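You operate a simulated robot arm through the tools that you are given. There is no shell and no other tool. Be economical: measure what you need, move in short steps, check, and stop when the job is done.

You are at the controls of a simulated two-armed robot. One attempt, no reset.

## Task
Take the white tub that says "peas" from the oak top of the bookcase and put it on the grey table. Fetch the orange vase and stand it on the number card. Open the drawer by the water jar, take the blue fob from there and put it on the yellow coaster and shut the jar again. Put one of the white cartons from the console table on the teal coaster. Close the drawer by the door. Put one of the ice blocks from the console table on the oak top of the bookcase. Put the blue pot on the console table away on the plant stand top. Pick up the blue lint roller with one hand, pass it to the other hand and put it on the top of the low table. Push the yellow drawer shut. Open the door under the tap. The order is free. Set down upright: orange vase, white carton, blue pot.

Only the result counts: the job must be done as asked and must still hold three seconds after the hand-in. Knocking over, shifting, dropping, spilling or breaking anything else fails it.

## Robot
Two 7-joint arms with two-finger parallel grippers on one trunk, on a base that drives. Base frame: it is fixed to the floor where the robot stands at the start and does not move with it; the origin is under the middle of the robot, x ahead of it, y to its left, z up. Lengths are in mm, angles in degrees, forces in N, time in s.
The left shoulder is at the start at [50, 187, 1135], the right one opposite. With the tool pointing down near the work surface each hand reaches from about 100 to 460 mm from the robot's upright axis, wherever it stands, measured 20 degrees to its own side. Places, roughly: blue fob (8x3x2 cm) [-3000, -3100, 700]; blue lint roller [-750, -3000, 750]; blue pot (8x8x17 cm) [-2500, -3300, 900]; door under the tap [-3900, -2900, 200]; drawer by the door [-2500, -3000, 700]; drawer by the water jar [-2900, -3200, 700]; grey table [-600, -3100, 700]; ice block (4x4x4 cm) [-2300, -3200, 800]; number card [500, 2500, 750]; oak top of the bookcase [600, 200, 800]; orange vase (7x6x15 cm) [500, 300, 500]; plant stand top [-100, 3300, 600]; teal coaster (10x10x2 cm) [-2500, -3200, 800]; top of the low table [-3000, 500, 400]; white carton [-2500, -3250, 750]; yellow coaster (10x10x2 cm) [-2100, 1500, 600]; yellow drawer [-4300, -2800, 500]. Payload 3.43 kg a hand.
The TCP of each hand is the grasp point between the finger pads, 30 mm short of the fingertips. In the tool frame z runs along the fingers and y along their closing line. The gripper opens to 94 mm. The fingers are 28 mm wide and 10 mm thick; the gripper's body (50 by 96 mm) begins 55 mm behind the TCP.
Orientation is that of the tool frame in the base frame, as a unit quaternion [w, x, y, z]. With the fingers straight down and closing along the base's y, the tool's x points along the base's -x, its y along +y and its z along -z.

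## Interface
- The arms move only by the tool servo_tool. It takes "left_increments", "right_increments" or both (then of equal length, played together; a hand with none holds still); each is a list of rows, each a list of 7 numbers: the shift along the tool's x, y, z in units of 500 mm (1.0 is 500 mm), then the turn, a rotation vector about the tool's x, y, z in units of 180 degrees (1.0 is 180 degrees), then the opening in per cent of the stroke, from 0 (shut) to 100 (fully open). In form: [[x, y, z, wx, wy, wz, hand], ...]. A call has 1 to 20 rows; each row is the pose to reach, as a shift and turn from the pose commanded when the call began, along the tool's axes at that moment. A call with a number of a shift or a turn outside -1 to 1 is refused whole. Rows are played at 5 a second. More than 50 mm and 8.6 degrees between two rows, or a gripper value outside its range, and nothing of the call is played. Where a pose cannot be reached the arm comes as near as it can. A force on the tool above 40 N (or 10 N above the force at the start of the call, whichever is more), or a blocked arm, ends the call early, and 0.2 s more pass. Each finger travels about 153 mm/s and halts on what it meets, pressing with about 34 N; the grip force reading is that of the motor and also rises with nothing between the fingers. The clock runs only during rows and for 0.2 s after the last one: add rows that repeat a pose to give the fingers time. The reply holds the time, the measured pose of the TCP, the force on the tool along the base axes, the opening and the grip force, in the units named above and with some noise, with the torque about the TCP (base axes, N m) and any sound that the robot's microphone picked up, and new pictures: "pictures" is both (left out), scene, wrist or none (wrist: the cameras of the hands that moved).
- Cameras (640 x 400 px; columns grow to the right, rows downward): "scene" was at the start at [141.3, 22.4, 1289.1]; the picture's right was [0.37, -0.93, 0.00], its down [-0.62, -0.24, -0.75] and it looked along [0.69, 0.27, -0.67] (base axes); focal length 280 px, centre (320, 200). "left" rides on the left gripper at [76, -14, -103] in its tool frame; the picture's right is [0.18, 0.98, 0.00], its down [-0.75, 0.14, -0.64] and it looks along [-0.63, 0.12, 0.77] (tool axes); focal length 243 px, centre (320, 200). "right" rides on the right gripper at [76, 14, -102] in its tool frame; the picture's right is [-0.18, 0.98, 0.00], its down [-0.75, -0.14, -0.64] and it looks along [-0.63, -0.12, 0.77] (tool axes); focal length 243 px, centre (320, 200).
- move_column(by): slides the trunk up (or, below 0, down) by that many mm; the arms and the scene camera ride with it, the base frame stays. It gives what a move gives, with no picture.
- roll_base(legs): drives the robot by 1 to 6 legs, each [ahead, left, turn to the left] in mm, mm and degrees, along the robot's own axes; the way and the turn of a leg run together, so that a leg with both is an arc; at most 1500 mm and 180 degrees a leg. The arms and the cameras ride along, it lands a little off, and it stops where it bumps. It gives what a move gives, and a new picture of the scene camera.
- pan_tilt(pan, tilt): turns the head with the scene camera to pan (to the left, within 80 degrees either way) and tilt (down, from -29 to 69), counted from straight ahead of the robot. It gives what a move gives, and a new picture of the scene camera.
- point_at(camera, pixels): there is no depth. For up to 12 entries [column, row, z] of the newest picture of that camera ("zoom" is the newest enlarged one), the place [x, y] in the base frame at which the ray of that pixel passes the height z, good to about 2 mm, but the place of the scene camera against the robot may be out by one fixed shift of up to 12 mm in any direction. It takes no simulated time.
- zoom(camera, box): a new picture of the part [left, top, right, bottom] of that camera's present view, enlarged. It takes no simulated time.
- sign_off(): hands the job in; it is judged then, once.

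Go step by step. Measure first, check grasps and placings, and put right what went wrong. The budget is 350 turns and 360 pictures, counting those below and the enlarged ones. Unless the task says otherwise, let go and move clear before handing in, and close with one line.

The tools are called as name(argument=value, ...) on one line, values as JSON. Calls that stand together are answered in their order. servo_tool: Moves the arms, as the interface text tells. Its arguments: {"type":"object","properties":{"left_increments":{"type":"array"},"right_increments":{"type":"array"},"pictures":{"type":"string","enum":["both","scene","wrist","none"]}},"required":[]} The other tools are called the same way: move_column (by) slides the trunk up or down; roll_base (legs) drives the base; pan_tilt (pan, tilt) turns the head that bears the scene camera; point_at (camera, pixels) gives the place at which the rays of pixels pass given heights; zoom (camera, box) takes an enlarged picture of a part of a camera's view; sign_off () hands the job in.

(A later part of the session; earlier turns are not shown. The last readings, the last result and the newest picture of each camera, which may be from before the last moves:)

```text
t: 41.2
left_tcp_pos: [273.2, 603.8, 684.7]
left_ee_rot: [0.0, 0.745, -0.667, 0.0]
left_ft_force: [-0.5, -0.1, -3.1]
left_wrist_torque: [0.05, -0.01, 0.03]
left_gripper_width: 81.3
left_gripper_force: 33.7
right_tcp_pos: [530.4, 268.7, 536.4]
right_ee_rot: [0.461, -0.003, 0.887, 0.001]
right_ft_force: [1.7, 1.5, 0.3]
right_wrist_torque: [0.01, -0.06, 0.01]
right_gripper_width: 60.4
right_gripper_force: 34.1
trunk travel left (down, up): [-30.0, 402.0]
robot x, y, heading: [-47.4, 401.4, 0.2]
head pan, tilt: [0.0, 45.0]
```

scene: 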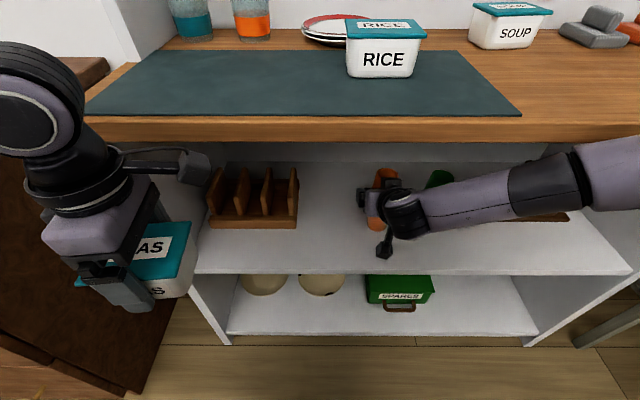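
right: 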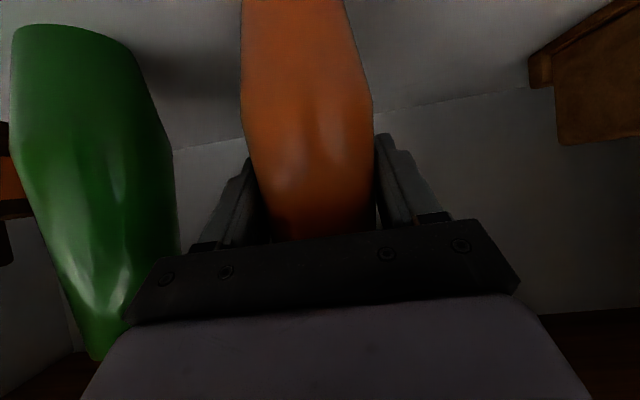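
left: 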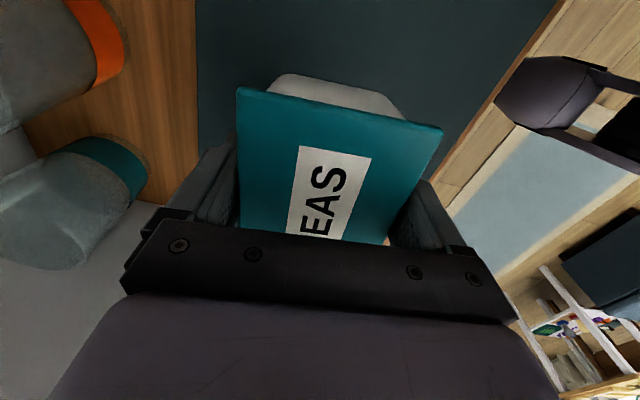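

Gripped at 60 mm. Lifting 25 mm and withdrawing.

servo_tool(right_increments=[[-0.0205, 0, -0.0143, 0, 0, 0, 40], [-0.041, 0, -0.0287, 0, 0, 0, 40], [0.005, 0, -0.094, 0, 0, 0, 40], [0.051, 0, -0.16, 0, 0, 0, 40], [0.097, 0, -0.225, 0, 0, 0, 40], [0.143, 0, -0.291, 0, 0, 0, 40], [0.189, 0, -0.356, 0, 0, 0, 40], [0.235, 0, -0.422, 0, 0, 0, 40], [0.235, 0, -0.422, 0, 0, 0, 40]])

```text
t: 43.2
left_tcp_pos: [271.8, 604.6, 684.2]
left_ee_rot: [0.0, 0.746, -0.666, -0.001]
left_ft_force: [-0.8, -0.7, -3.0]
left_wrist_torque: [-0.04, 0.02, 0.01]
left_gripper_width: 81.0
left_gripper_force: 34.1
right_tcp_pos: [286.8, 271.4, 562.5]
right_ee_rot: [0.461, -0.002, 0.887, 0.001]
right_ft_force: [-0.4, 0.3, -1.8]
right_wrist_torque: [-0.01, -0.01, 0.01]
right_gripper_width: 60.6
right_gripper_force: 33.8
trunk travel left (down, up): [-30.0, 402.0]
robot x, y, heading: [-47.7, 402.8, 0.2]
head pan, tilt: [0.0, 45.0]
```

scene: 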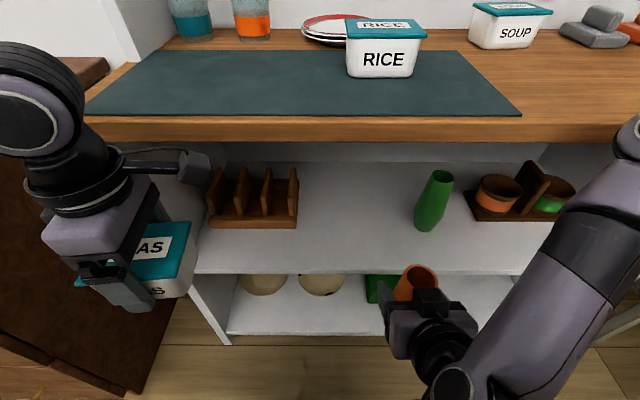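
right: 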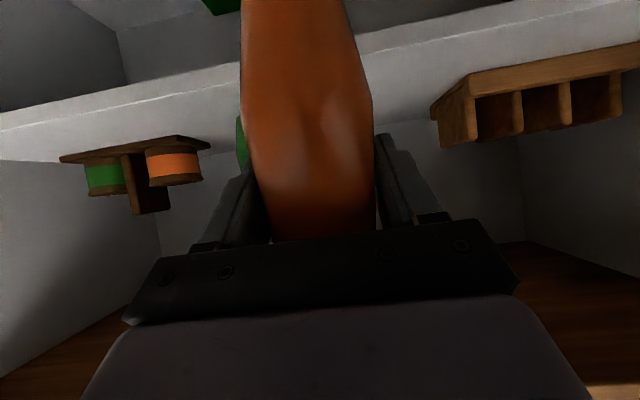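

Vase is out and held. Back away, raise the column and look toward the number-card area on the left.

roll_base(legs=[[-600, 0, 0]])

move_column(by=300)

pan_tilt(pan=60, tilt=20)

```text
t: 46.5
left_tcp_pos: [-311.8, 602.0, 684.8]
left_ee_rot: [0.0, 0.745, -0.667, 0.0]
left_ft_force: [-0.7, 0.4, -2.5]
left_wrist_torque: [0.0, 0.0, 0.02]
left_gripper_width: 81.4
left_gripper_force: 34.0
right_tcp_pos: [-298.2, 267.3, 561.3]
right_ee_rot: [0.462, -0.002, 0.887, 0.001]
right_ft_force: [0.1, 0.1, -1.2]
right_wrist_torque: [0.01, -0.01, 0.01]
right_gripper_width: 60.3
right_gripper_force: 34.1
trunk travel left (down, up): [-30.0, 402.0]
robot x, y, heading: [-634.3, 395.1, 0.4]
head pan, tilt: [0.0, 45.0]
```

scene: 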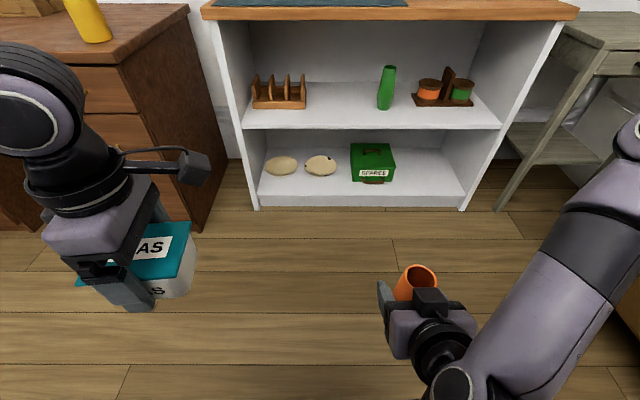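

```text
t: 49.5
left_tcp_pos: [-312.2, 601.8, 983.1]
left_ee_rot: [0.0, 0.745, -0.667, 0.0]
left_ft_force: [0.5, -0.7, -2.2]
left_wrist_torque: [0.0, -0.01, -0.01]
left_gripper_width: 81.3
left_gripper_force: 34.3
right_tcp_pos: [-295.9, 267.6, 861.2]
right_ee_rot: [0.462, -0.001, 0.887, 0.001]
right_ft_force: [0.6, 0.2, -2.3]
right_wrist_torque: [-0.03, -0.05, 0.0]
right_gripper_width: 60.4
right_gripper_force: 33.3
trunk travel left (down, up): [-330.0, 102.0]
robot x, y, heading: [-633.5, 398.5, 0.2]
head pan, tilt: [0.0, 45.0]
```

```text
t: 50.8
left_tcp_pos: [-312.6, 601.7, 984.8]
left_ee_rot: [0.001, 0.745, -0.667, -0.001]
left_ft_force: [0.6, -0.1, -2.5]
left_wrist_torque: [-0.02, -0.03, 0.03]
left_gripper_width: 81.0
left_gripper_force: 34.5
right_tcp_pos: [-296.9, 268.9, 861.3]
right_ee_rot: [0.462, -0.001, 0.887, 0.0]
right_ft_force: [-0.1, -0.4, -1.5]
right_wrist_torque: [0.02, -0.03, 0.01]
right_gripper_width: 60.2
right_gripper_force: 34.2
trunk travel left (down, up): [-330.0, 102.0]
robot x, y, heading: [-638.1, 400.1, 0.3]
head pan, tilt: [60.0, 20.0]
```

scene: 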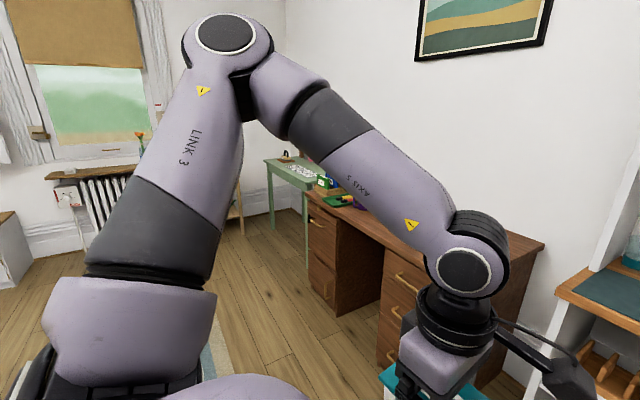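

A green table with a white card is at (295,172) beyond the desk. I'll turn left 90° so I face it, then look.

pan_tilt(pan=0, tilt=25)

roll_base(legs=[[0, 0, 90]])

```text
t: 52.1
left_tcp_pos: [-312.3, 600.8, 985.3]
left_ee_rot: [0.0, 0.745, -0.667, 0.0]
left_ft_force: [-0.1, 0.4, -2.0]
left_wrist_torque: [0.01, 0.01, -0.01]
left_gripper_width: 80.8
left_gripper_force: 33.7
right_tcp_pos: [-297.4, 269.1, 861.4]
right_ee_rot: [0.462, -0.001, 0.887, 0.001]
right_ft_force: [-0.5, -0.2, -2.4]
right_wrist_torque: [0.0, -0.02, 0.0]
right_gripper_width: 60.5
right_gripper_force: 34.0
trunk travel left (down, up): [-330.0, 102.0]
robot x, y, heading: [-632.1, 398.5, 0.0]
head pan, tilt: [0.0, 25.0]
```

scene: 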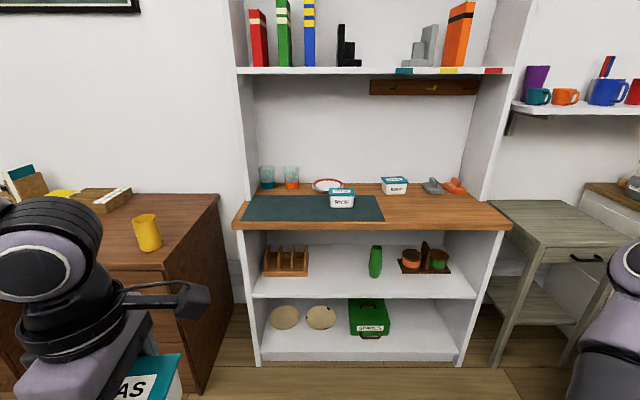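

```text
t: 56.5
left_tcp_pos: [-850.8, 709.9, 984.9]
left_ee_rot: [0.001, 0.997, 0.079, 0.0]
left_ft_force: [0.1, 0.4, -2.0]
left_wrist_torque: [0.0, -0.02, 0.02]
left_gripper_width: 81.4
left_gripper_force: 34.2
right_tcp_pos: [-518.6, 742.1, 862.3]
right_ee_rot: [-0.318, 0.643, -0.611, -0.335]
right_ft_force: [-1.1, 0.6, -1.9]
right_wrist_torque: [0.03, -0.01, 0.01]
right_gripper_width: 60.3
right_gripper_force: 34.4
trunk travel left (down, up): [-330.0, 102.0]
robot x, y, heading: [-631.6, 399.9, 92.8]
head pan, tilt: [0.0, 25.0]
```

scene: 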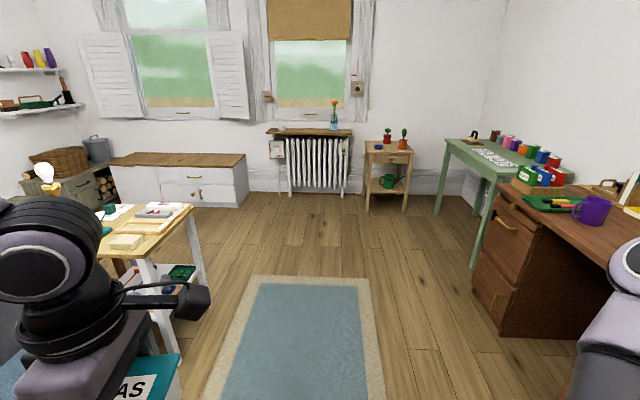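

Path ahead is clear over the rug; the plant stand is at (390,150). Zoom on the green table and the side table at left.

zoom(camera="scene", box=[360, 100, 640, 275])

point_at(camera="scene", pixels=[[480, 150, 750], [390, 148, 600], [445, 140, 750], [496, 178, 750], [206, 290, 0], [160, 215, 600]])

```text
2.29 times, centred on (500, 188) of scene
```

zoom: 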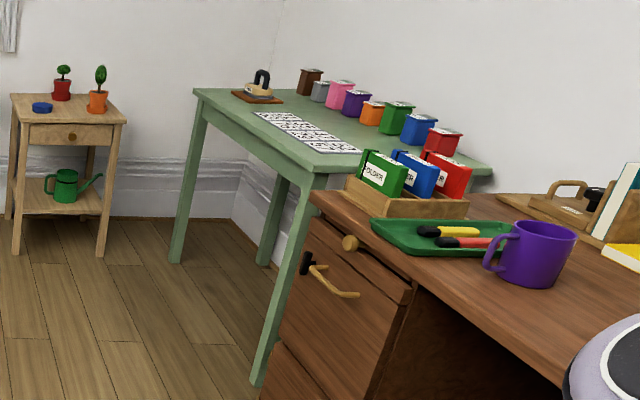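

```text
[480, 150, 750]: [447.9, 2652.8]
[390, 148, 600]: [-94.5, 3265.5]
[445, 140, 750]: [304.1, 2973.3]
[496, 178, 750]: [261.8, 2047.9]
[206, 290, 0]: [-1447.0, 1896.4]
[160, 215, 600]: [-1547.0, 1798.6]
```

The number card(s) lie on the green table near (448,2650). Drive along the rug to about (-630,2420) and turn to face it.

roll_base(legs=[[1200, 0, -2.8], [830, 0, 0], [0, 0, -90]])

```text
t: 70.3
left_tcp_pos: [-284.1, 2599.0, 984.0]
left_ee_rot: [0.0, 0.726, -0.688, 0.001]
left_ft_force: [0.2, 0.1, -3.1]
left_wrist_torque: [-0.02, 0.03, 0.0]
left_gripper_width: 80.9
left_gripper_force: 33.6
right_tcp_pos: [-286.4, 2264.8, 861.4]
right_ee_rot: [0.462, 0.023, 0.887, -0.012]
right_ft_force: [0.2, -0.4, -2.4]
right_wrist_torque: [-0.01, -0.02, 0.02]
right_gripper_width: 60.6
right_gripper_force: 34.7
trunk travel left (down, up): [-330.0, 102.0]
robot x, y, heading: [-614.4, 2416.0, -2.9]
head pan, tilt: [0.0, 25.0]
```

scene: 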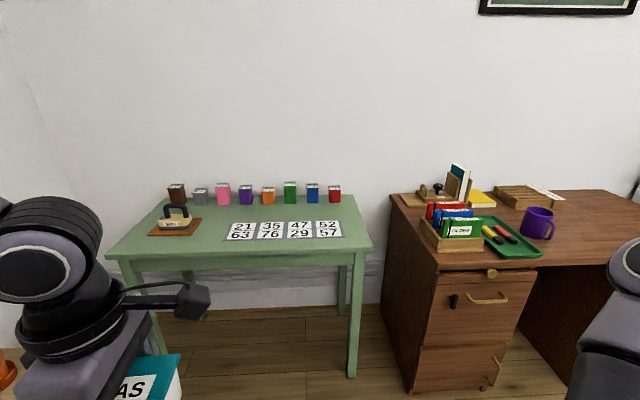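

The number card is a strip at (285,230) on the green table. Measure it and the table.

zoom(camera="scene", box=[100, 160, 420, 360])

point_at(camera="scene", pixels=[[224, 242, 750], [232, 221, 750], [341, 221, 750], [345, 238, 750], [107, 257, 750], [372, 247, 750], [388, 196, 750], [430, 268, 750], [352, 378, 0]])

```text
2.00 times, centred on (260, 260) of scene
```

zoom: 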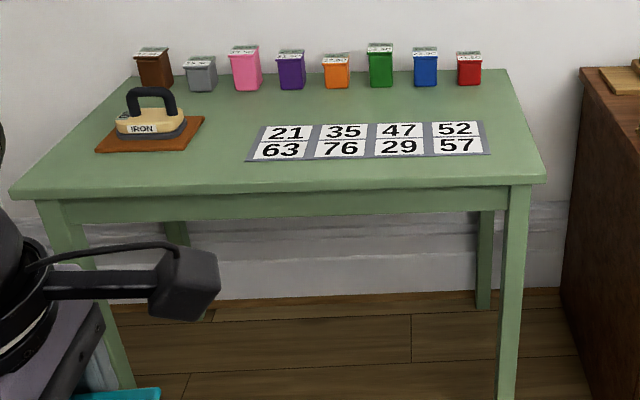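

```text
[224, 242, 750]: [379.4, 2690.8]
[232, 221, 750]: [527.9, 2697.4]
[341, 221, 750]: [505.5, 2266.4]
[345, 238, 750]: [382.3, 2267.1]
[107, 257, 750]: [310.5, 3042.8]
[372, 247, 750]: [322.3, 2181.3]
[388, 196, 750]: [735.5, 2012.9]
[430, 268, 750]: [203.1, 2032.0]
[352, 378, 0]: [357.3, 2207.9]
```

Card spans x≈380–515, y≈2267–2692. I'll place the vase near (447,2480). Drive to about (-70,2630).

roll_base(legs=[[0, 214, 2.9], [530, 0, 0]])

pan_tilt(pan=-10, tilt=45)

```text
t: 74.7
left_tcp_pos: [250.6, 2827.4, 985.4]
left_ee_rot: [-0.001, 0.741, -0.672, 0.0]
left_ft_force: [-0.1, -0.2, -2.3]
left_wrist_torque: [-0.04, 0.0, 0.01]
left_gripper_width: 81.1
left_gripper_force: 34.3
right_tcp_pos: [261.3, 2493.9, 860.6]
right_ee_rot: [0.462, 0.005, 0.887, -0.002]
right_ft_force: [-1.0, 1.2, -2.6]
right_wrist_torque: [-0.02, -0.01, -0.01]
right_gripper_width: 60.2
right_gripper_force: 34.2
trunk travel left (down, up): [-330.0, 102.0]
robot x, y, heading: [-69.6, 2628.9, -0.5]
head pan, tilt: [0.0, 25.0]
```

scene: 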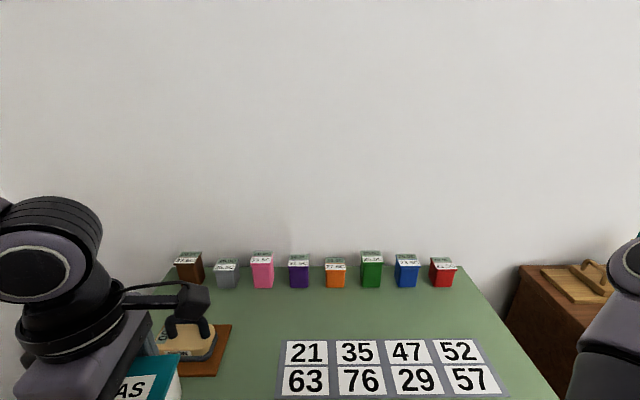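

```text
t: 75.5
left_tcp_pos: [251.1, 2827.8, 984.5]
left_ee_rot: [0.0, 0.741, -0.672, 0.0]
left_ft_force: [0.1, 0.1, -2.0]
left_wrist_torque: [0.0, -0.01, -0.04]
left_gripper_width: 81.2
left_gripper_force: 33.7
right_tcp_pos: [261.8, 2493.7, 862.6]
right_ee_rot: [0.461, 0.005, 0.887, -0.003]
right_ft_force: [0.0, 1.2, -1.7]
right_wrist_torque: [-0.03, -0.01, 0.02]
right_gripper_width: 60.2
right_gripper_force: 34.2
trunk travel left (down, up): [-330.0, 102.0]
robot x, y, heading: [-71.4, 2631.5, -0.4]
head pan, tilt: [-10.0, 45.0]
```

scene: 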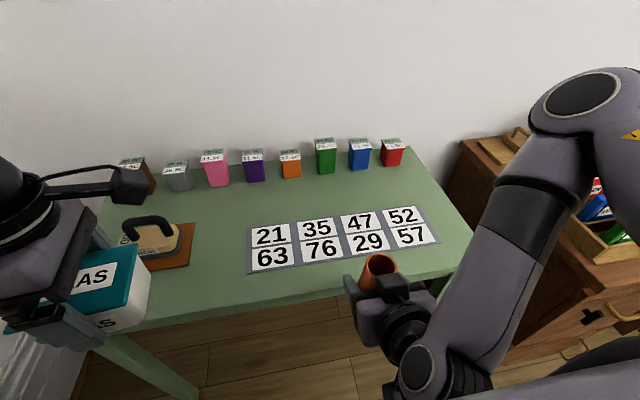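

point_at(camera="scene", pixels=[[247, 274, 750], [250, 228, 750], [416, 206, 750], [440, 241, 750], [247, 274, 730], [250, 228, 730], [416, 206, 730], [440, 241, 730]])

```text
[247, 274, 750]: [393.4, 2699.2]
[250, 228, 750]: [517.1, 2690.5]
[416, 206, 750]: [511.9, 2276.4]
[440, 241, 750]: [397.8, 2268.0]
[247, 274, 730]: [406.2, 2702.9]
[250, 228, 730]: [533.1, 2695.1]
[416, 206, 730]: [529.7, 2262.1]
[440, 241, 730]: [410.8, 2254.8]
```

Card centre ≈(448,2490) at z≈750. Move the vase forward 185 mm above the card.

servo_tool(right_increments=[[-0.042, 0, 0.06, 0, 0, 0, 40], [-0.084, 0, 0.12, 0, 0, 0, 40], [-0.126, 0, 0.18, 0, 0, 0, 40], [-0.168, 0, 0.24, 0, 0, 0, 40], [-0.21, 0, 0.3, 0, 0, 0, 40], [-0.21, 0, 0.3, 0, 0, 0, 40]])

```text
t: 77.0
left_tcp_pos: [252.6, 2828.4, 984.7]
left_ee_rot: [0.0, 0.741, -0.672, 0.001]
left_ft_force: [-0.8, 0.6, -2.2]
left_wrist_torque: [0.01, -0.02, 0.01]
left_gripper_width: 81.4
left_gripper_force: 34.3
right_tcp_pos: [444.4, 2495.6, 860.6]
right_ee_rot: [0.462, 0.005, 0.887, -0.003]
right_ft_force: [0.1, -0.2, -1.9]
right_wrist_torque: [0.02, 0.0, -0.01]
right_gripper_width: 60.5
right_gripper_force: 33.7
trunk travel left (down, up): [-330.0, 102.0]
robot x, y, heading: [-70.7, 2636.1, -0.6]
head pan, tilt: [-10.0, 45.0]
```

scene: 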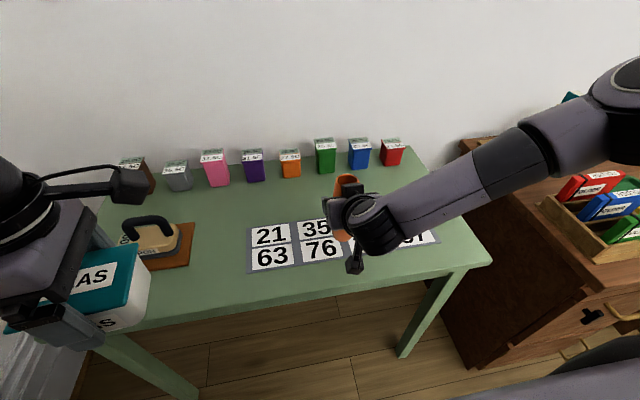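
right: 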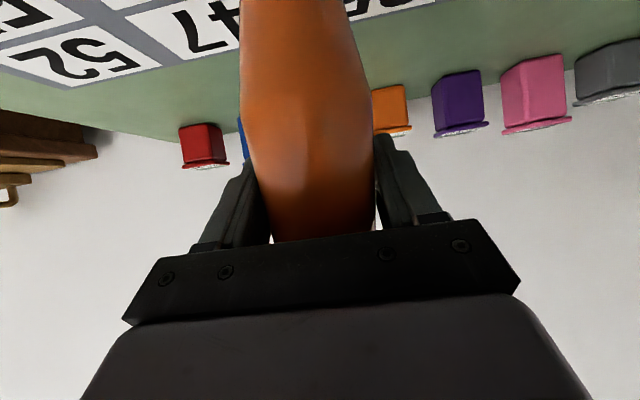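

servo_tool(right_increments=[[0.018, 0, 0.0126, 0, 0, 0, 40], [0.036, 0, 0.0253, 0, 0, 0, 40], [0.036, 0, 0.0253, 0, 0, 0, 40]], pictures="none")

```text
t: 77.8
left_tcp_pos: [251.2, 2827.1, 984.8]
left_ee_rot: [0.0, 0.741, -0.671, 0.0]
left_ft_force: [-0.4, 0.2, -2.2]
left_wrist_torque: [0.01, -0.04, 0.01]
left_gripper_width: 81.0
left_gripper_force: 33.8
right_tcp_pos: [445.4, 2493.1, 838.0]
right_ee_rot: [0.462, 0.005, 0.887, -0.002]
right_ft_force: [0.2, 0.4, -1.4]
right_wrist_torque: [0.02, -0.02, 0.0]
right_gripper_width: 60.1
right_gripper_force: 33.8
trunk travel left (down, up): [-330.0, 102.0]
robot x, y, heading: [-66.9, 2629.3, -0.3]
head pan, tilt: [-10.0, 45.0]
```

servo_tool(right_increments=[[0.0033, 0, 0.0023, 0, 0, 0, 40], [0.0066, 0, 0.0046, 0, 0, 0, 40], [0.0066, 0, 0.0046, 0, 0, 0, 40]], pictures="scene")

```text
t: 78.5
left_tcp_pos: [251.4, 2827.1, 984.1]
left_ee_rot: [0.0, 0.741, -0.671, -0.001]
left_ft_force: [0.3, 0.3, -3.5]
left_wrist_torque: [0.02, 0.04, -0.01]
left_gripper_width: 81.1
left_gripper_force: 33.6
right_tcp_pos: [444.8, 2494.4, 835.4]
right_ee_rot: [0.462, 0.004, 0.887, -0.002]
right_ft_force: [0.4, 0.2, -1.9]
right_wrist_torque: [-0.01, -0.01, 0.0]
right_gripper_width: 60.3
right_gripper_force: 34.1
trunk travel left (down, up): [-330.0, 102.0]
robot x, y, heading: [-75.5, 2631.1, -0.5]
head pan, tilt: [-10.0, 45.0]
```

scene: 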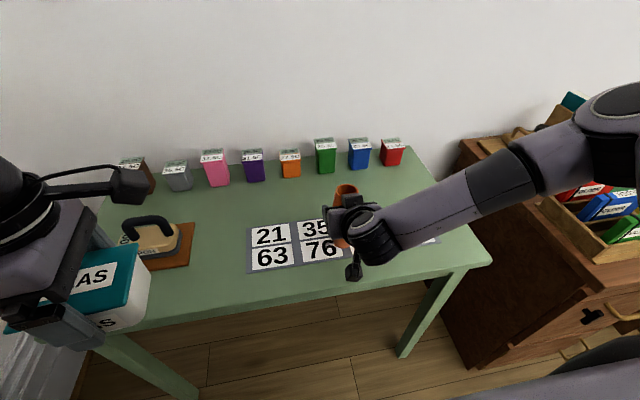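

No contact yet at 835; lowering in small steps.

servo_tool(right_increments=[[0.0033, 0, 0.0023, 0, 0, 0, 40], [0.0066, 0, 0.0046, 0, 0, 0, 40], [0.0066, 0, 0.0046, 0, 0, 0, 40]], pictures="none")

servo_tool(right_increments=[[0.0025, 0, 0.0017, 0, 0, 0, 40], [0.005, 0, 0.0034, 0, 0, 0, 40], [0.005, 0, 0.0034, 0, 0, 0, 40]], pictures="none")

```text
t: 79.3
left_tcp_pos: [251.3, 2828.0, 984.1]
left_ee_rot: [0.0, 0.741, -0.672, 0.0]
left_ft_force: [0.5, -0.3, -2.9]
left_wrist_torque: [-0.04, 0.02, -0.01]
left_gripper_width: 81.2
left_gripper_force: 34.0
right_tcp_pos: [445.9, 2492.7, 831.4]
right_ee_rot: [0.461, 0.004, 0.887, -0.002]
right_ft_force: [0.2, 0.0, -2.6]
right_wrist_torque: [0.0, -0.01, 0.03]
right_gripper_width: 60.3
right_gripper_force: 34.1
trunk travel left (down, up): [-330.0, 102.0]
robot x, y, heading: [-73.0, 2631.3, -0.4]
head pan, tilt: [-10.0, 45.0]
```

```text
t: 80.2
left_tcp_pos: [250.1, 2826.4, 985.2]
left_ee_rot: [-0.001, 0.741, -0.672, 0.0]
left_ft_force: [0.5, 0.6, -2.6]
left_wrist_torque: [0.02, 0.02, 0.0]
left_gripper_width: 81.3
left_gripper_force: 34.4
right_tcp_pos: [444.2, 2494.0, 830.4]
right_ee_rot: [0.464, 0.005, 0.886, -0.002]
right_ft_force: [-2.7, 0.4, 11.1]
right_wrist_torque: [-0.11, 0.06, 0.0]
right_gripper_width: 60.3
right_gripper_force: 34.3
trunk travel left (down, up): [-330.0, 102.0]
robot x, y, heading: [-72.7, 2628.2, -0.6]
head pan, tilt: [-10.0, 45.0]
```

Contact at z≈830 (11 N). Opening and backing out along the fingers.

servo_tool(right_increments=[[-0.001, 0, -0.001, 0, 0, 0, 70], [-0.001, 0, -0.001, 0, 0, 0, 90], [-0.001, 0, -0.001, 0, 0, 0, 100], [0, 0, -0.06, 0, 0, 0, 100], [0, 0, -0.14, 0, 0, 0, 100], [0, 0, -0.22, 0, 0, 0, 100], [0, 0, -0.3, 0, 0, 0, 100], [0, 0, -0.3, 0, 0, 0, 100]])

```text
t: 82.0
left_tcp_pos: [252.6, 2828.7, 985.0]
left_ee_rot: [0.0, 0.741, -0.672, 0.0]
left_ft_force: [0.1, 0.2, -2.5]
left_wrist_torque: [-0.03, 0.0, 0.05]
left_gripper_width: 81.2
left_gripper_force: 34.0
right_tcp_pos: [324.5, 2492.5, 912.2]
right_ee_rot: [0.462, 0.004, 0.887, -0.002]
right_ft_force: [-0.7, -0.1, 0.1]
right_wrist_torque: [0.02, 0.0, 0.01]
right_gripper_width: 94.1
right_gripper_force: 0.0
trunk travel left (down, up): [-330.0, 102.0]
robot x, y, heading: [-74.4, 2624.0, -0.6]
head pan, tilt: [-10.0, 45.0]
```

scene: 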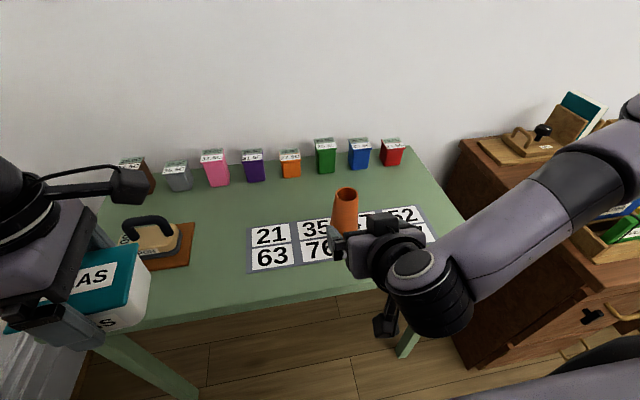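
right: 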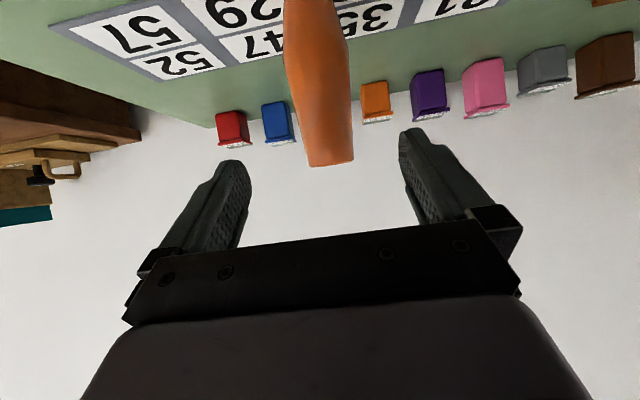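

The vase stands on the card. Now I back off, turn to face −Y, return and look toward the other half of the room.

roll_base(legs=[[-560, 0, 0.5], [0, 0, -90], [1200, 0, 0], [1000, 0, 0]])

pan_tilt(pan=0, tilt=25)

```text
t: 99.6
left_tcp_pos: [-477.4, 91.3, 985.5]
left_ee_rot: [-0.001, -0.045, 0.999, 0.001]
left_ft_force: [0.0, 0.6, -2.3]
left_wrist_torque: [0.0, 0.01, 0.02]
left_gripper_width: 81.3
left_gripper_force: 33.7
right_tcp_pos: [-811.0, 21.1, 911.3]
right_ee_rot: [0.324, 0.632, 0.622, -0.33]
right_ft_force: [-0.3, 1.5, -0.3]
right_wrist_torque: [0.01, -0.02, 0.02]
right_gripper_width: 93.8
right_gripper_force: 0.1
trunk travel left (down, up): [-330.0, 102.0]
robot x, y, heading: [-671.9, 414.4, -90.8]
head pan, tilt: [-10.0, 45.0]
```

scene: 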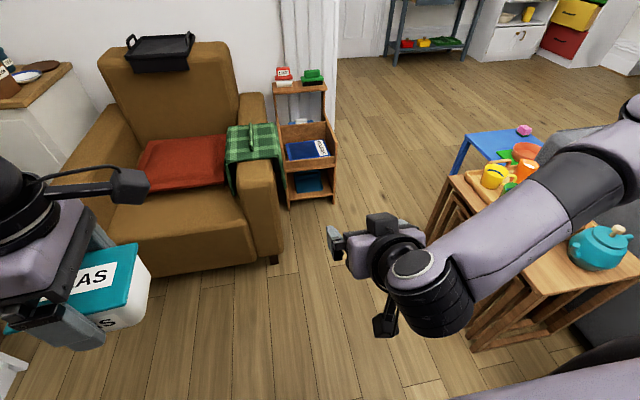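

```text
t: 100.4
left_tcp_pos: [-476.1, 93.5, 985.0]
left_ee_rot: [0.0, -0.044, 0.999, 0.0]
left_ft_force: [0.0, -0.3, -3.0]
left_wrist_torque: [-0.02, 0.0, 0.0]
left_gripper_width: 80.9
left_gripper_force: 34.0
right_tcp_pos: [-811.7, 20.7, 911.8]
right_ee_rot: [0.324, 0.632, 0.622, -0.329]
right_ft_force: [0.8, -0.3, 0.2]
right_wrist_torque: [0.02, 0.01, 0.02]
right_gripper_width: 93.8
right_gripper_force: 0.1
trunk travel left (down, up): [-330.0, 102.0]
robot x, y, heading: [-672.3, 417.1, -91.2]
head pan, tilt: [0.0, 25.0]
```

scene: 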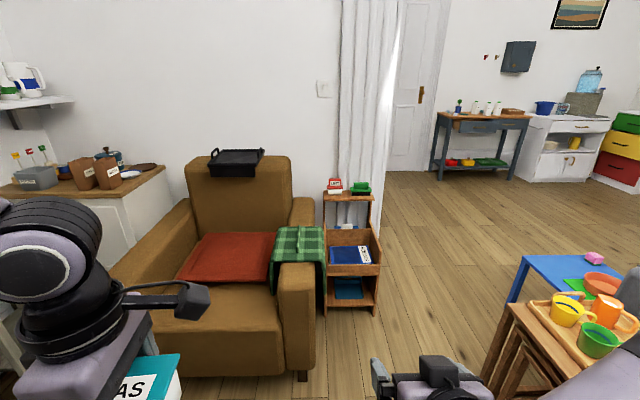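

I see the console table at (480,135), water jar (590,78), yellow drawer (620,145). Measure floor points for the passage.

point_at(camera="scene", pixels=[[383, 235, 0], [302, 378, 0], [375, 315, 0], [328, 305, 0], [510, 300, 0], [440, 172, 0], [530, 180, 0], [400, 170, 0], [590, 175, 0], [500, 390, 0], [500, 122, 750]])

zoom(camera="scene", box=[370, 30, 640, 200])

```text
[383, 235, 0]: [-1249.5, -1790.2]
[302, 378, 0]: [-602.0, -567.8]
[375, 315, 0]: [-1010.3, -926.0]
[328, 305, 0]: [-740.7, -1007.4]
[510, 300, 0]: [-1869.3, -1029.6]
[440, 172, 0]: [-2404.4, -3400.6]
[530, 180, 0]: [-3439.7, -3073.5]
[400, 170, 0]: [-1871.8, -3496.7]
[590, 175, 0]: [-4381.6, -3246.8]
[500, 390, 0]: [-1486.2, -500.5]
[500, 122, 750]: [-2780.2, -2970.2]
```

```text
2.35 times, centred on (505, 115) of scene
```

zoom: 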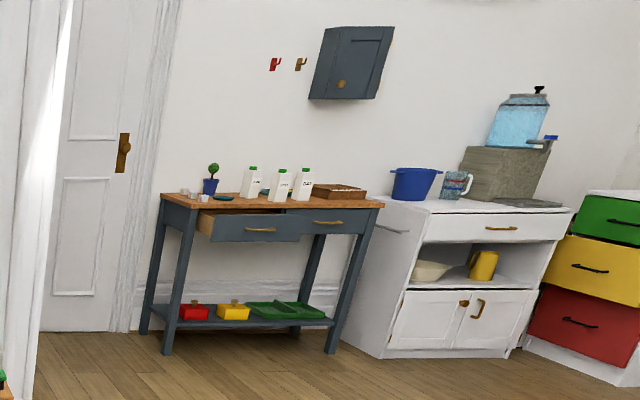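

The console has two drawers: the left (by the door) stands open, the right (by the jar) is shut. I need to check the passage width near the nested tables; look right.

pan_tilt(pan=-40, tilt=35)

```text
t: 101.5
left_tcp_pos: [-477.8, 92.4, 985.0]
left_ee_rot: [0.0, -0.044, 0.999, -0.001]
left_ft_force: [0.0, 1.1, -3.3]
left_wrist_torque: [0.0, 0.02, 0.01]
left_gripper_width: 81.0
left_gripper_force: 33.8
right_tcp_pos: [-811.4, 21.1, 911.9]
right_ee_rot: [0.324, 0.632, 0.622, -0.329]
right_ft_force: [0.9, -0.1, -0.3]
right_wrist_torque: [-0.01, 0.0, 0.02]
right_gripper_width: 93.8
right_gripper_force: 0.0
trunk travel left (down, up): [-330.0, 102.0]
robot x, y, heading: [-671.9, 418.7, -91.1]
head pan, tilt: [-40.0, 35.0]
```

scene: 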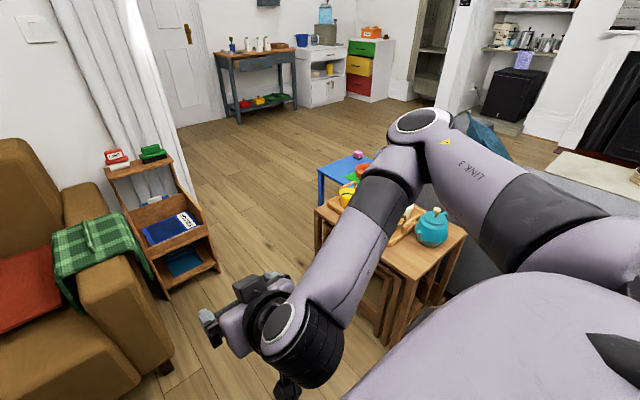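

point_at(camera="scene", pixels=[[219, 270, 0], [168, 300, 0], [167, 375, 0], [383, 345, 0], [318, 250, 0], [320, 205, 0], [316, 208, 450], [322, 176, 400], [383, 262, 450], [300, 105, 0], [239, 122, 0]])

zoom(camera="scene", box=[140, 130, 500, 355])

```text
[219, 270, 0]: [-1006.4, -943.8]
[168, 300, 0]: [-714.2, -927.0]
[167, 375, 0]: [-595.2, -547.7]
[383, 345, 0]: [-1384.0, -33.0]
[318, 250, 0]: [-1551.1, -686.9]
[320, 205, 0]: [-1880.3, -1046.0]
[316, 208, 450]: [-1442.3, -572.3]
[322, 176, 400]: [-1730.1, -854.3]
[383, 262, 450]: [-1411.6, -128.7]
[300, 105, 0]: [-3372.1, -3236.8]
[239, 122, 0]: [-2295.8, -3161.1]
```

```text
1.78 times, centred on (320, 242) of scene
```

zoom: 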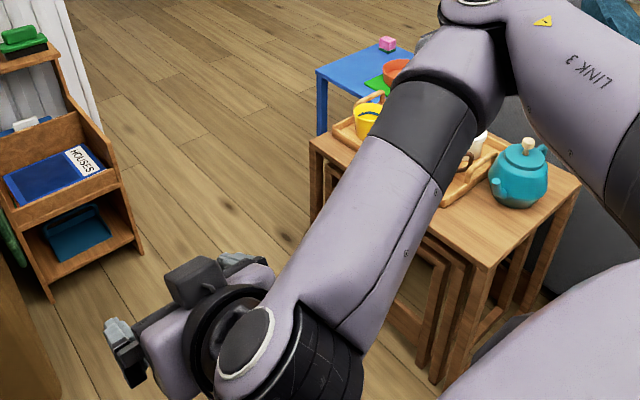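

The passage between armchair/shelf (x≈−620…−1006) and tables (x≈−1410…−1730) is ~750 mm wide. I'll thread it: to x=−1040, forward, then diagonally past the shelf.

roll_base(legs=[[0, -360, 1.1], [850, 0, 0]])

pan_tilt(pan=0, tilt=40)

```text
t: 107.9
left_tcp_pos: [-835.5, -744.6, 985.4]
left_ee_rot: [0.001, -0.052, 0.999, 0.0]
left_ft_force: [0.1, 0.0, -2.6]
left_wrist_torque: [-0.04, 0.01, 0.01]
left_gripper_width: 81.2
left_gripper_force: 34.1
right_tcp_pos: [-1168.8, -820.9, 911.7]
right_ee_rot: [0.327, 0.627, 0.627, -0.327]
right_ft_force: [0.9, -0.5, -0.2]
right_wrist_torque: [-0.03, 0.01, 0.01]
right_gripper_width: 93.9
right_gripper_force: 0.0
trunk travel left (down, up): [-330.0, 102.0]
robot x, y, heading: [-1036.2, -425.4, -90.1]
head pan, tilt: [-40.0, 35.0]
```

scene: 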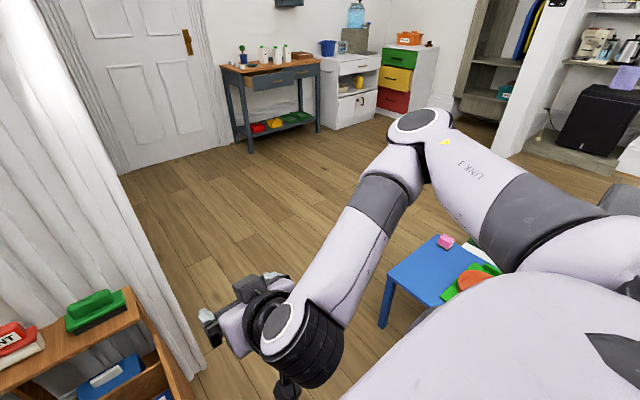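

```text
t: 109.0
left_tcp_pos: [-836.1, -744.0, 984.8]
left_ee_rot: [0.0, -0.053, 0.999, 0.0]
left_ft_force: [0.8, 0.3, -3.0]
left_wrist_torque: [0.03, 0.0, -0.01]
left_gripper_width: 80.9
left_gripper_force: 33.9
right_tcp_pos: [-1169.7, -821.8, 911.4]
right_ee_rot: [0.327, 0.627, 0.627, -0.327]
right_ft_force: [-0.1, -0.3, 0.2]
right_wrist_torque: [-0.04, 0.0, 0.01]
right_gripper_width: 94.2
right_gripper_force: 0.1
trunk travel left (down, up): [-330.0, 102.0]
robot x, y, heading: [-1036.1, -421.6, -90.0]
head pan, tilt: [0.0, 40.0]
```

scene: 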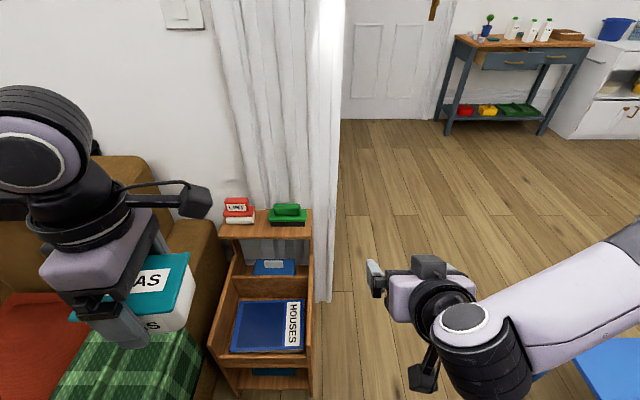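

point_at(camera="scene", pixels=[[312, 385, 300], [312, 232, 750], [325, 302, 0], [575, 362, 450], [580, 370, 400], [445, 132, 0], [541, 133, 0]])

```text
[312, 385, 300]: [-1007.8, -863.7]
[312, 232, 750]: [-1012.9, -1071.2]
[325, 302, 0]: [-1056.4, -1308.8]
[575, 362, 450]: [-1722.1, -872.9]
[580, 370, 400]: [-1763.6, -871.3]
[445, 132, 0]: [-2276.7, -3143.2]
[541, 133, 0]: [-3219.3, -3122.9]
```

pan_tilt(pan=65, tilt=30)

```text
t: 110.4
left_tcp_pos: [-835.9, -744.6, 984.4]
left_ee_rot: [0.0, -0.053, 0.999, -0.001]
left_ft_force: [-0.3, 0.1, -2.7]
left_wrist_torque: [-0.01, 0.01, 0.0]
left_gripper_width: 81.0
left_gripper_force: 33.9
right_tcp_pos: [-1170.1, -821.6, 911.3]
right_ee_rot: [0.327, 0.627, 0.628, -0.326]
right_ft_force: [0.8, -0.2, 0.5]
right_wrist_torque: [0.0, -0.03, -0.04]
right_gripper_width: 94.0
right_gripper_force: 0.1
trunk travel left (down, up): [-330.0, 102.0]
robot x, y, heading: [-1037.6, -424.7, -89.9]
head pan, tilt: [65.0, 30.0]
```

scene: 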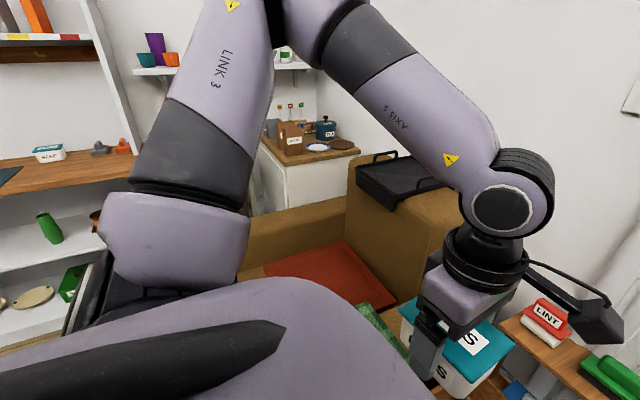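

I need an accurate map of the gap; look right and down.

pan_tilt(pan=-65, tilt=50)

```text
t: 112.5
left_tcp_pos: [-836.3, -744.3, 985.0]
left_ee_rot: [0.0, -0.053, 0.999, 0.001]
left_ft_force: [0.7, 0.6, -3.2]
left_wrist_torque: [0.01, -0.01, -0.01]
left_gripper_width: 81.0
left_gripper_force: 34.2
right_tcp_pos: [-1170.1, -820.9, 910.3]
right_ee_rot: [0.327, 0.627, 0.627, -0.326]
right_ft_force: [0.1, -0.4, 1.1]
right_wrist_torque: [0.01, 0.01, -0.02]
right_gripper_width: 94.0
right_gripper_force: 0.0
trunk travel left (down, up): [-330.0, 102.0]
robot x, y, heading: [-1042.1, -423.6, -90.2]
head pan, tilt: [-65.0, 50.0]
```

scene: 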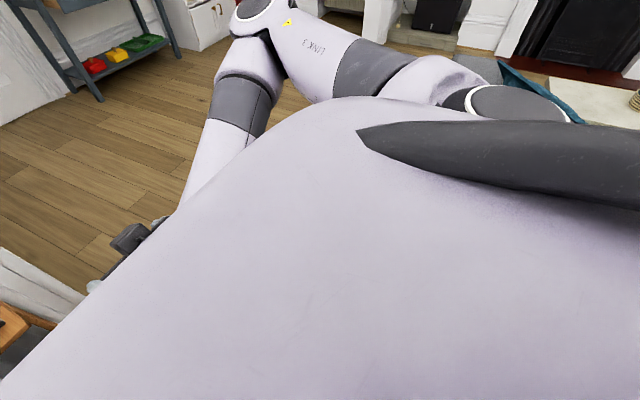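

servo_tool(right_increments=[[0, 0, 0, 0, 0, 0, 100]], pictures="wrist")

pan_tilt(pan=-25, tilt=60)

```text
t: 112.9
left_tcp_pos: [-836.6, -743.6, 983.8]
left_ee_rot: [0.0, -0.053, 0.999, 0.0]
left_ft_force: [-0.1, -1.0, -2.9]
left_wrist_torque: [0.04, -0.02, 0.01]
left_gripper_width: 81.1
left_gripper_force: 34.0
right_tcp_pos: [-1169.2, -821.4, 911.4]
right_ee_rot: [0.326, 0.627, 0.627, -0.326]
right_ft_force: [0.9, -0.1, 0.3]
right_wrist_torque: [-0.01, -0.03, -0.05]
right_gripper_width: 93.7
right_gripper_force: 0.0
trunk travel left (down, up): [-330.0, 102.0]
robot x, y, heading: [-1039.4, -420.9, -89.9]
head pan, tilt: [-65.0, 50.0]
```

right: 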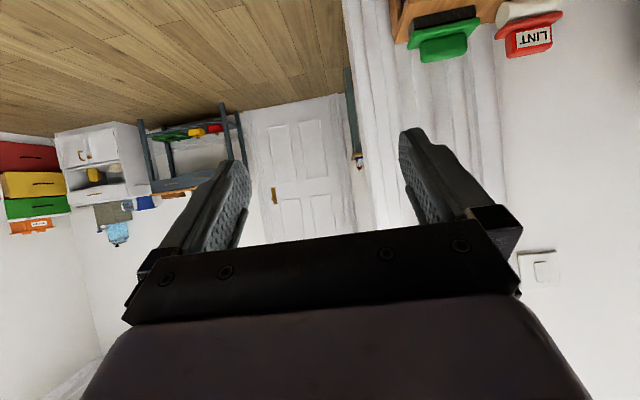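

```text
t: 113.9
left_tcp_pos: [-836.5, -745.4, 984.5]
left_ee_rot: [-0.001, -0.053, 0.999, 0.001]
left_ft_force: [-0.6, -0.3, -2.1]
left_wrist_torque: [-0.03, 0.01, -0.01]
left_gripper_width: 80.9
left_gripper_force: 34.1
right_tcp_pos: [-1169.1, -821.5, 911.3]
right_ee_rot: [0.326, 0.627, 0.627, -0.327]
right_ft_force: [-0.4, 0.2, -0.5]
right_wrist_torque: [0.0, -0.01, -0.02]
right_gripper_width: 93.9
right_gripper_force: 0.0
trunk travel left (down, up): [-330.0, 102.0]
robot x, y, heading: [-1033.3, -424.5, -90.0]
head pan, tilt: [-25.0, 60.0]
```

scene: 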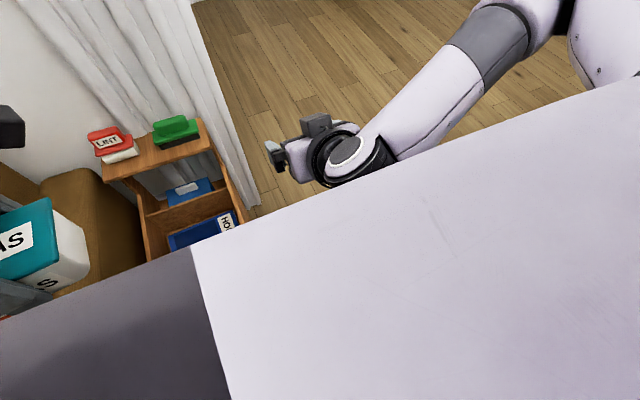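

Body blocks the view. Turn the robot 45° right to look directly at the gap.

pan_tilt(pan=0, tilt=50)

roll_base(legs=[[0, 0, -50]])

```text
t: 114.8
left_tcp_pos: [-836.3, -743.9, 985.1]
left_ee_rot: [0.0, -0.053, 0.999, 0.0]
left_ft_force: [0.7, -0.3, -2.7]
left_wrist_torque: [0.06, 0.03, 0.03]
left_gripper_width: 80.9
left_gripper_force: 33.8
right_tcp_pos: [-1169.8, -822.3, 912.0]
right_ee_rot: [0.326, 0.627, 0.627, -0.326]
right_ft_force: [0.4, 0.2, -0.6]
right_wrist_torque: [0.0, -0.03, 0.02]
right_gripper_width: 94.0
right_gripper_force: 0.0
trunk travel left (down, up): [-330.0, 102.0]
robot x, y, heading: [-1036.1, -422.1, -89.9]
head pan, tilt: [0.0, 50.0]
```

scene: 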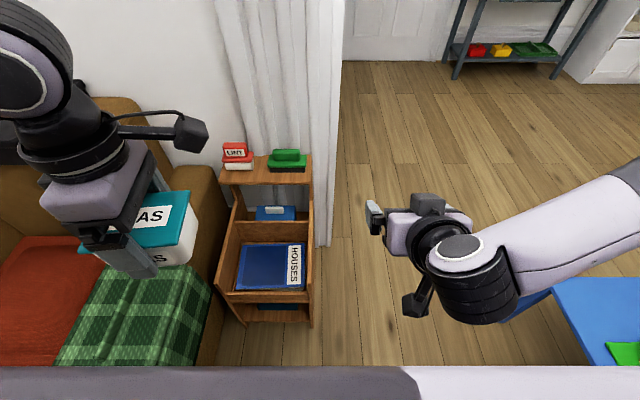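

```text
t: 117.4
left_tcp_pos: [-1145.1, -786.1, 984.1]
left_ee_rot: [0.001, 0.363, 0.932, 0.0]
left_ft_force: [0.5, -0.4, -3.3]
left_wrist_torque: [0.01, 0.0, -0.01]
left_gripper_width: 81.1
left_gripper_force: 34.0
right_tcp_pos: [-1424.1, -586.4, 912.1]
right_ee_rot: [0.162, 0.83, 0.313, -0.432]
right_ft_force: [0.3, 0.3, -0.5]
right_wrist_torque: [0.03, -0.02, 0.0]
right_gripper_width: 93.9
right_gripper_force: 0.0
trunk travel left (down, up): [-330.0, 102.0]
robot x, y, heading: [-1038.5, -425.0, -138.4]
head pan, tilt: [0.0, 50.0]
```

scene: 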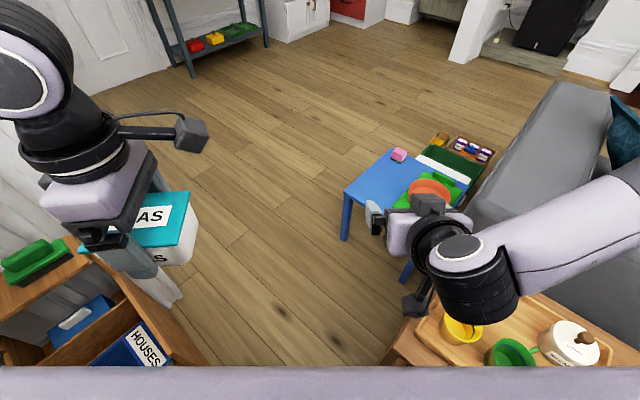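

point_at(camera="scene", pixels=[[344, 240, 0], [343, 190, 400], [404, 283, 0], [385, 362, 450], [385, 362, 550], [385, 362, 500], [180, 302, 0], [390, 150, 400], [408, 320, 450]])

```text
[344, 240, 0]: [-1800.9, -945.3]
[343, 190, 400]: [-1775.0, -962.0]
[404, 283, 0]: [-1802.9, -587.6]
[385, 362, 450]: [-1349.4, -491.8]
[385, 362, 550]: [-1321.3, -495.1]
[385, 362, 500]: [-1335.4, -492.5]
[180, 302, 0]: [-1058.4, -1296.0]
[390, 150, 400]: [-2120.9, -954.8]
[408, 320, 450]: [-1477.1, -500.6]
```

The nested-table corner (−1345,−495) and shelf corner (−1010,−864) leave only ~500 mm. Check for another route: turn to face −X.

pan_tilt(pan=0, tilt=30)

roll_base(legs=[[0, 0, -65]])

```text
t: 118.3
left_tcp_pos: [-1144.9, -787.5, 984.6]
left_ee_rot: [0.0, 0.363, 0.932, 0.0]
left_ft_force: [0.2, 0.4, -2.5]
left_wrist_torque: [-0.01, 0.0, 0.03]
left_gripper_width: 81.0
left_gripper_force: 34.0
right_tcp_pos: [-1423.6, -585.9, 910.8]
right_ee_rot: [0.163, 0.83, 0.314, -0.432]
right_ft_force: [1.0, 0.0, -0.1]
right_wrist_torque: [0.02, 0.0, 0.0]
right_gripper_width: 93.9
right_gripper_force: 0.0
trunk travel left (down, up): [-330.0, 102.0]
robot x, y, heading: [-1037.1, -421.2, -138.6]
head pan, tilt: [0.0, 30.0]
```

scene: 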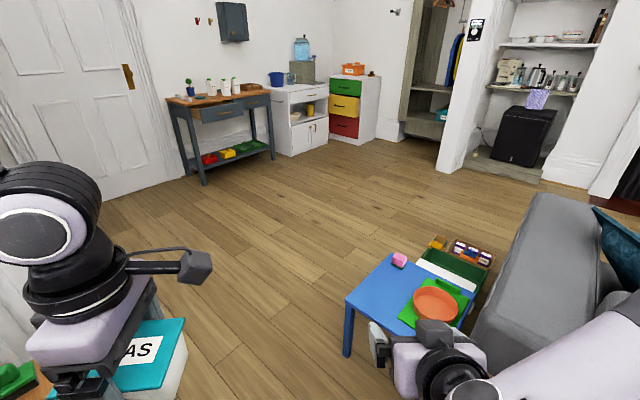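

```text
t: 121.5
left_tcp_pos: [-1410.6, -483.9, 983.8]
left_ee_rot: [0.0, 0.803, 0.595, -0.001]
left_ft_force: [-0.2, -0.8, -1.9]
left_wrist_torque: [0.01, -0.02, 0.01]
left_gripper_width: 80.8
left_gripper_force: 33.7
right_tcp_pos: [-1352.1, -145.9, 910.9]
right_ee_rot: [-0.091, 0.869, -0.176, -0.453]
right_ft_force: [-0.3, 0.4, 0.6]
right_wrist_torque: [0.0, -0.03, -0.02]
right_gripper_width: 94.0
right_gripper_force: 0.1
trunk travel left (down, up): [-330.0, 102.0]
robot x, y, heading: [-1035.6, -423.4, 157.2]
head pan, tilt: [0.0, 30.0]
```

scene: 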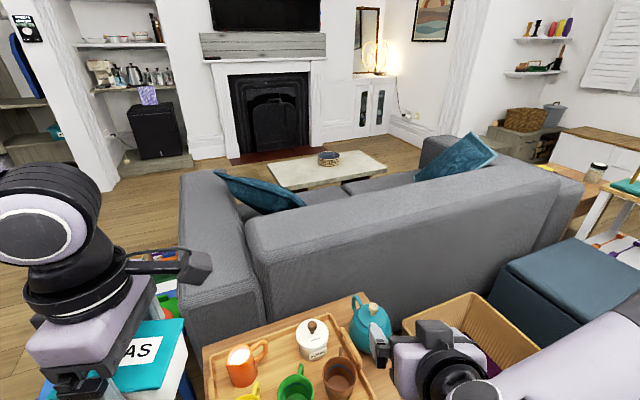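

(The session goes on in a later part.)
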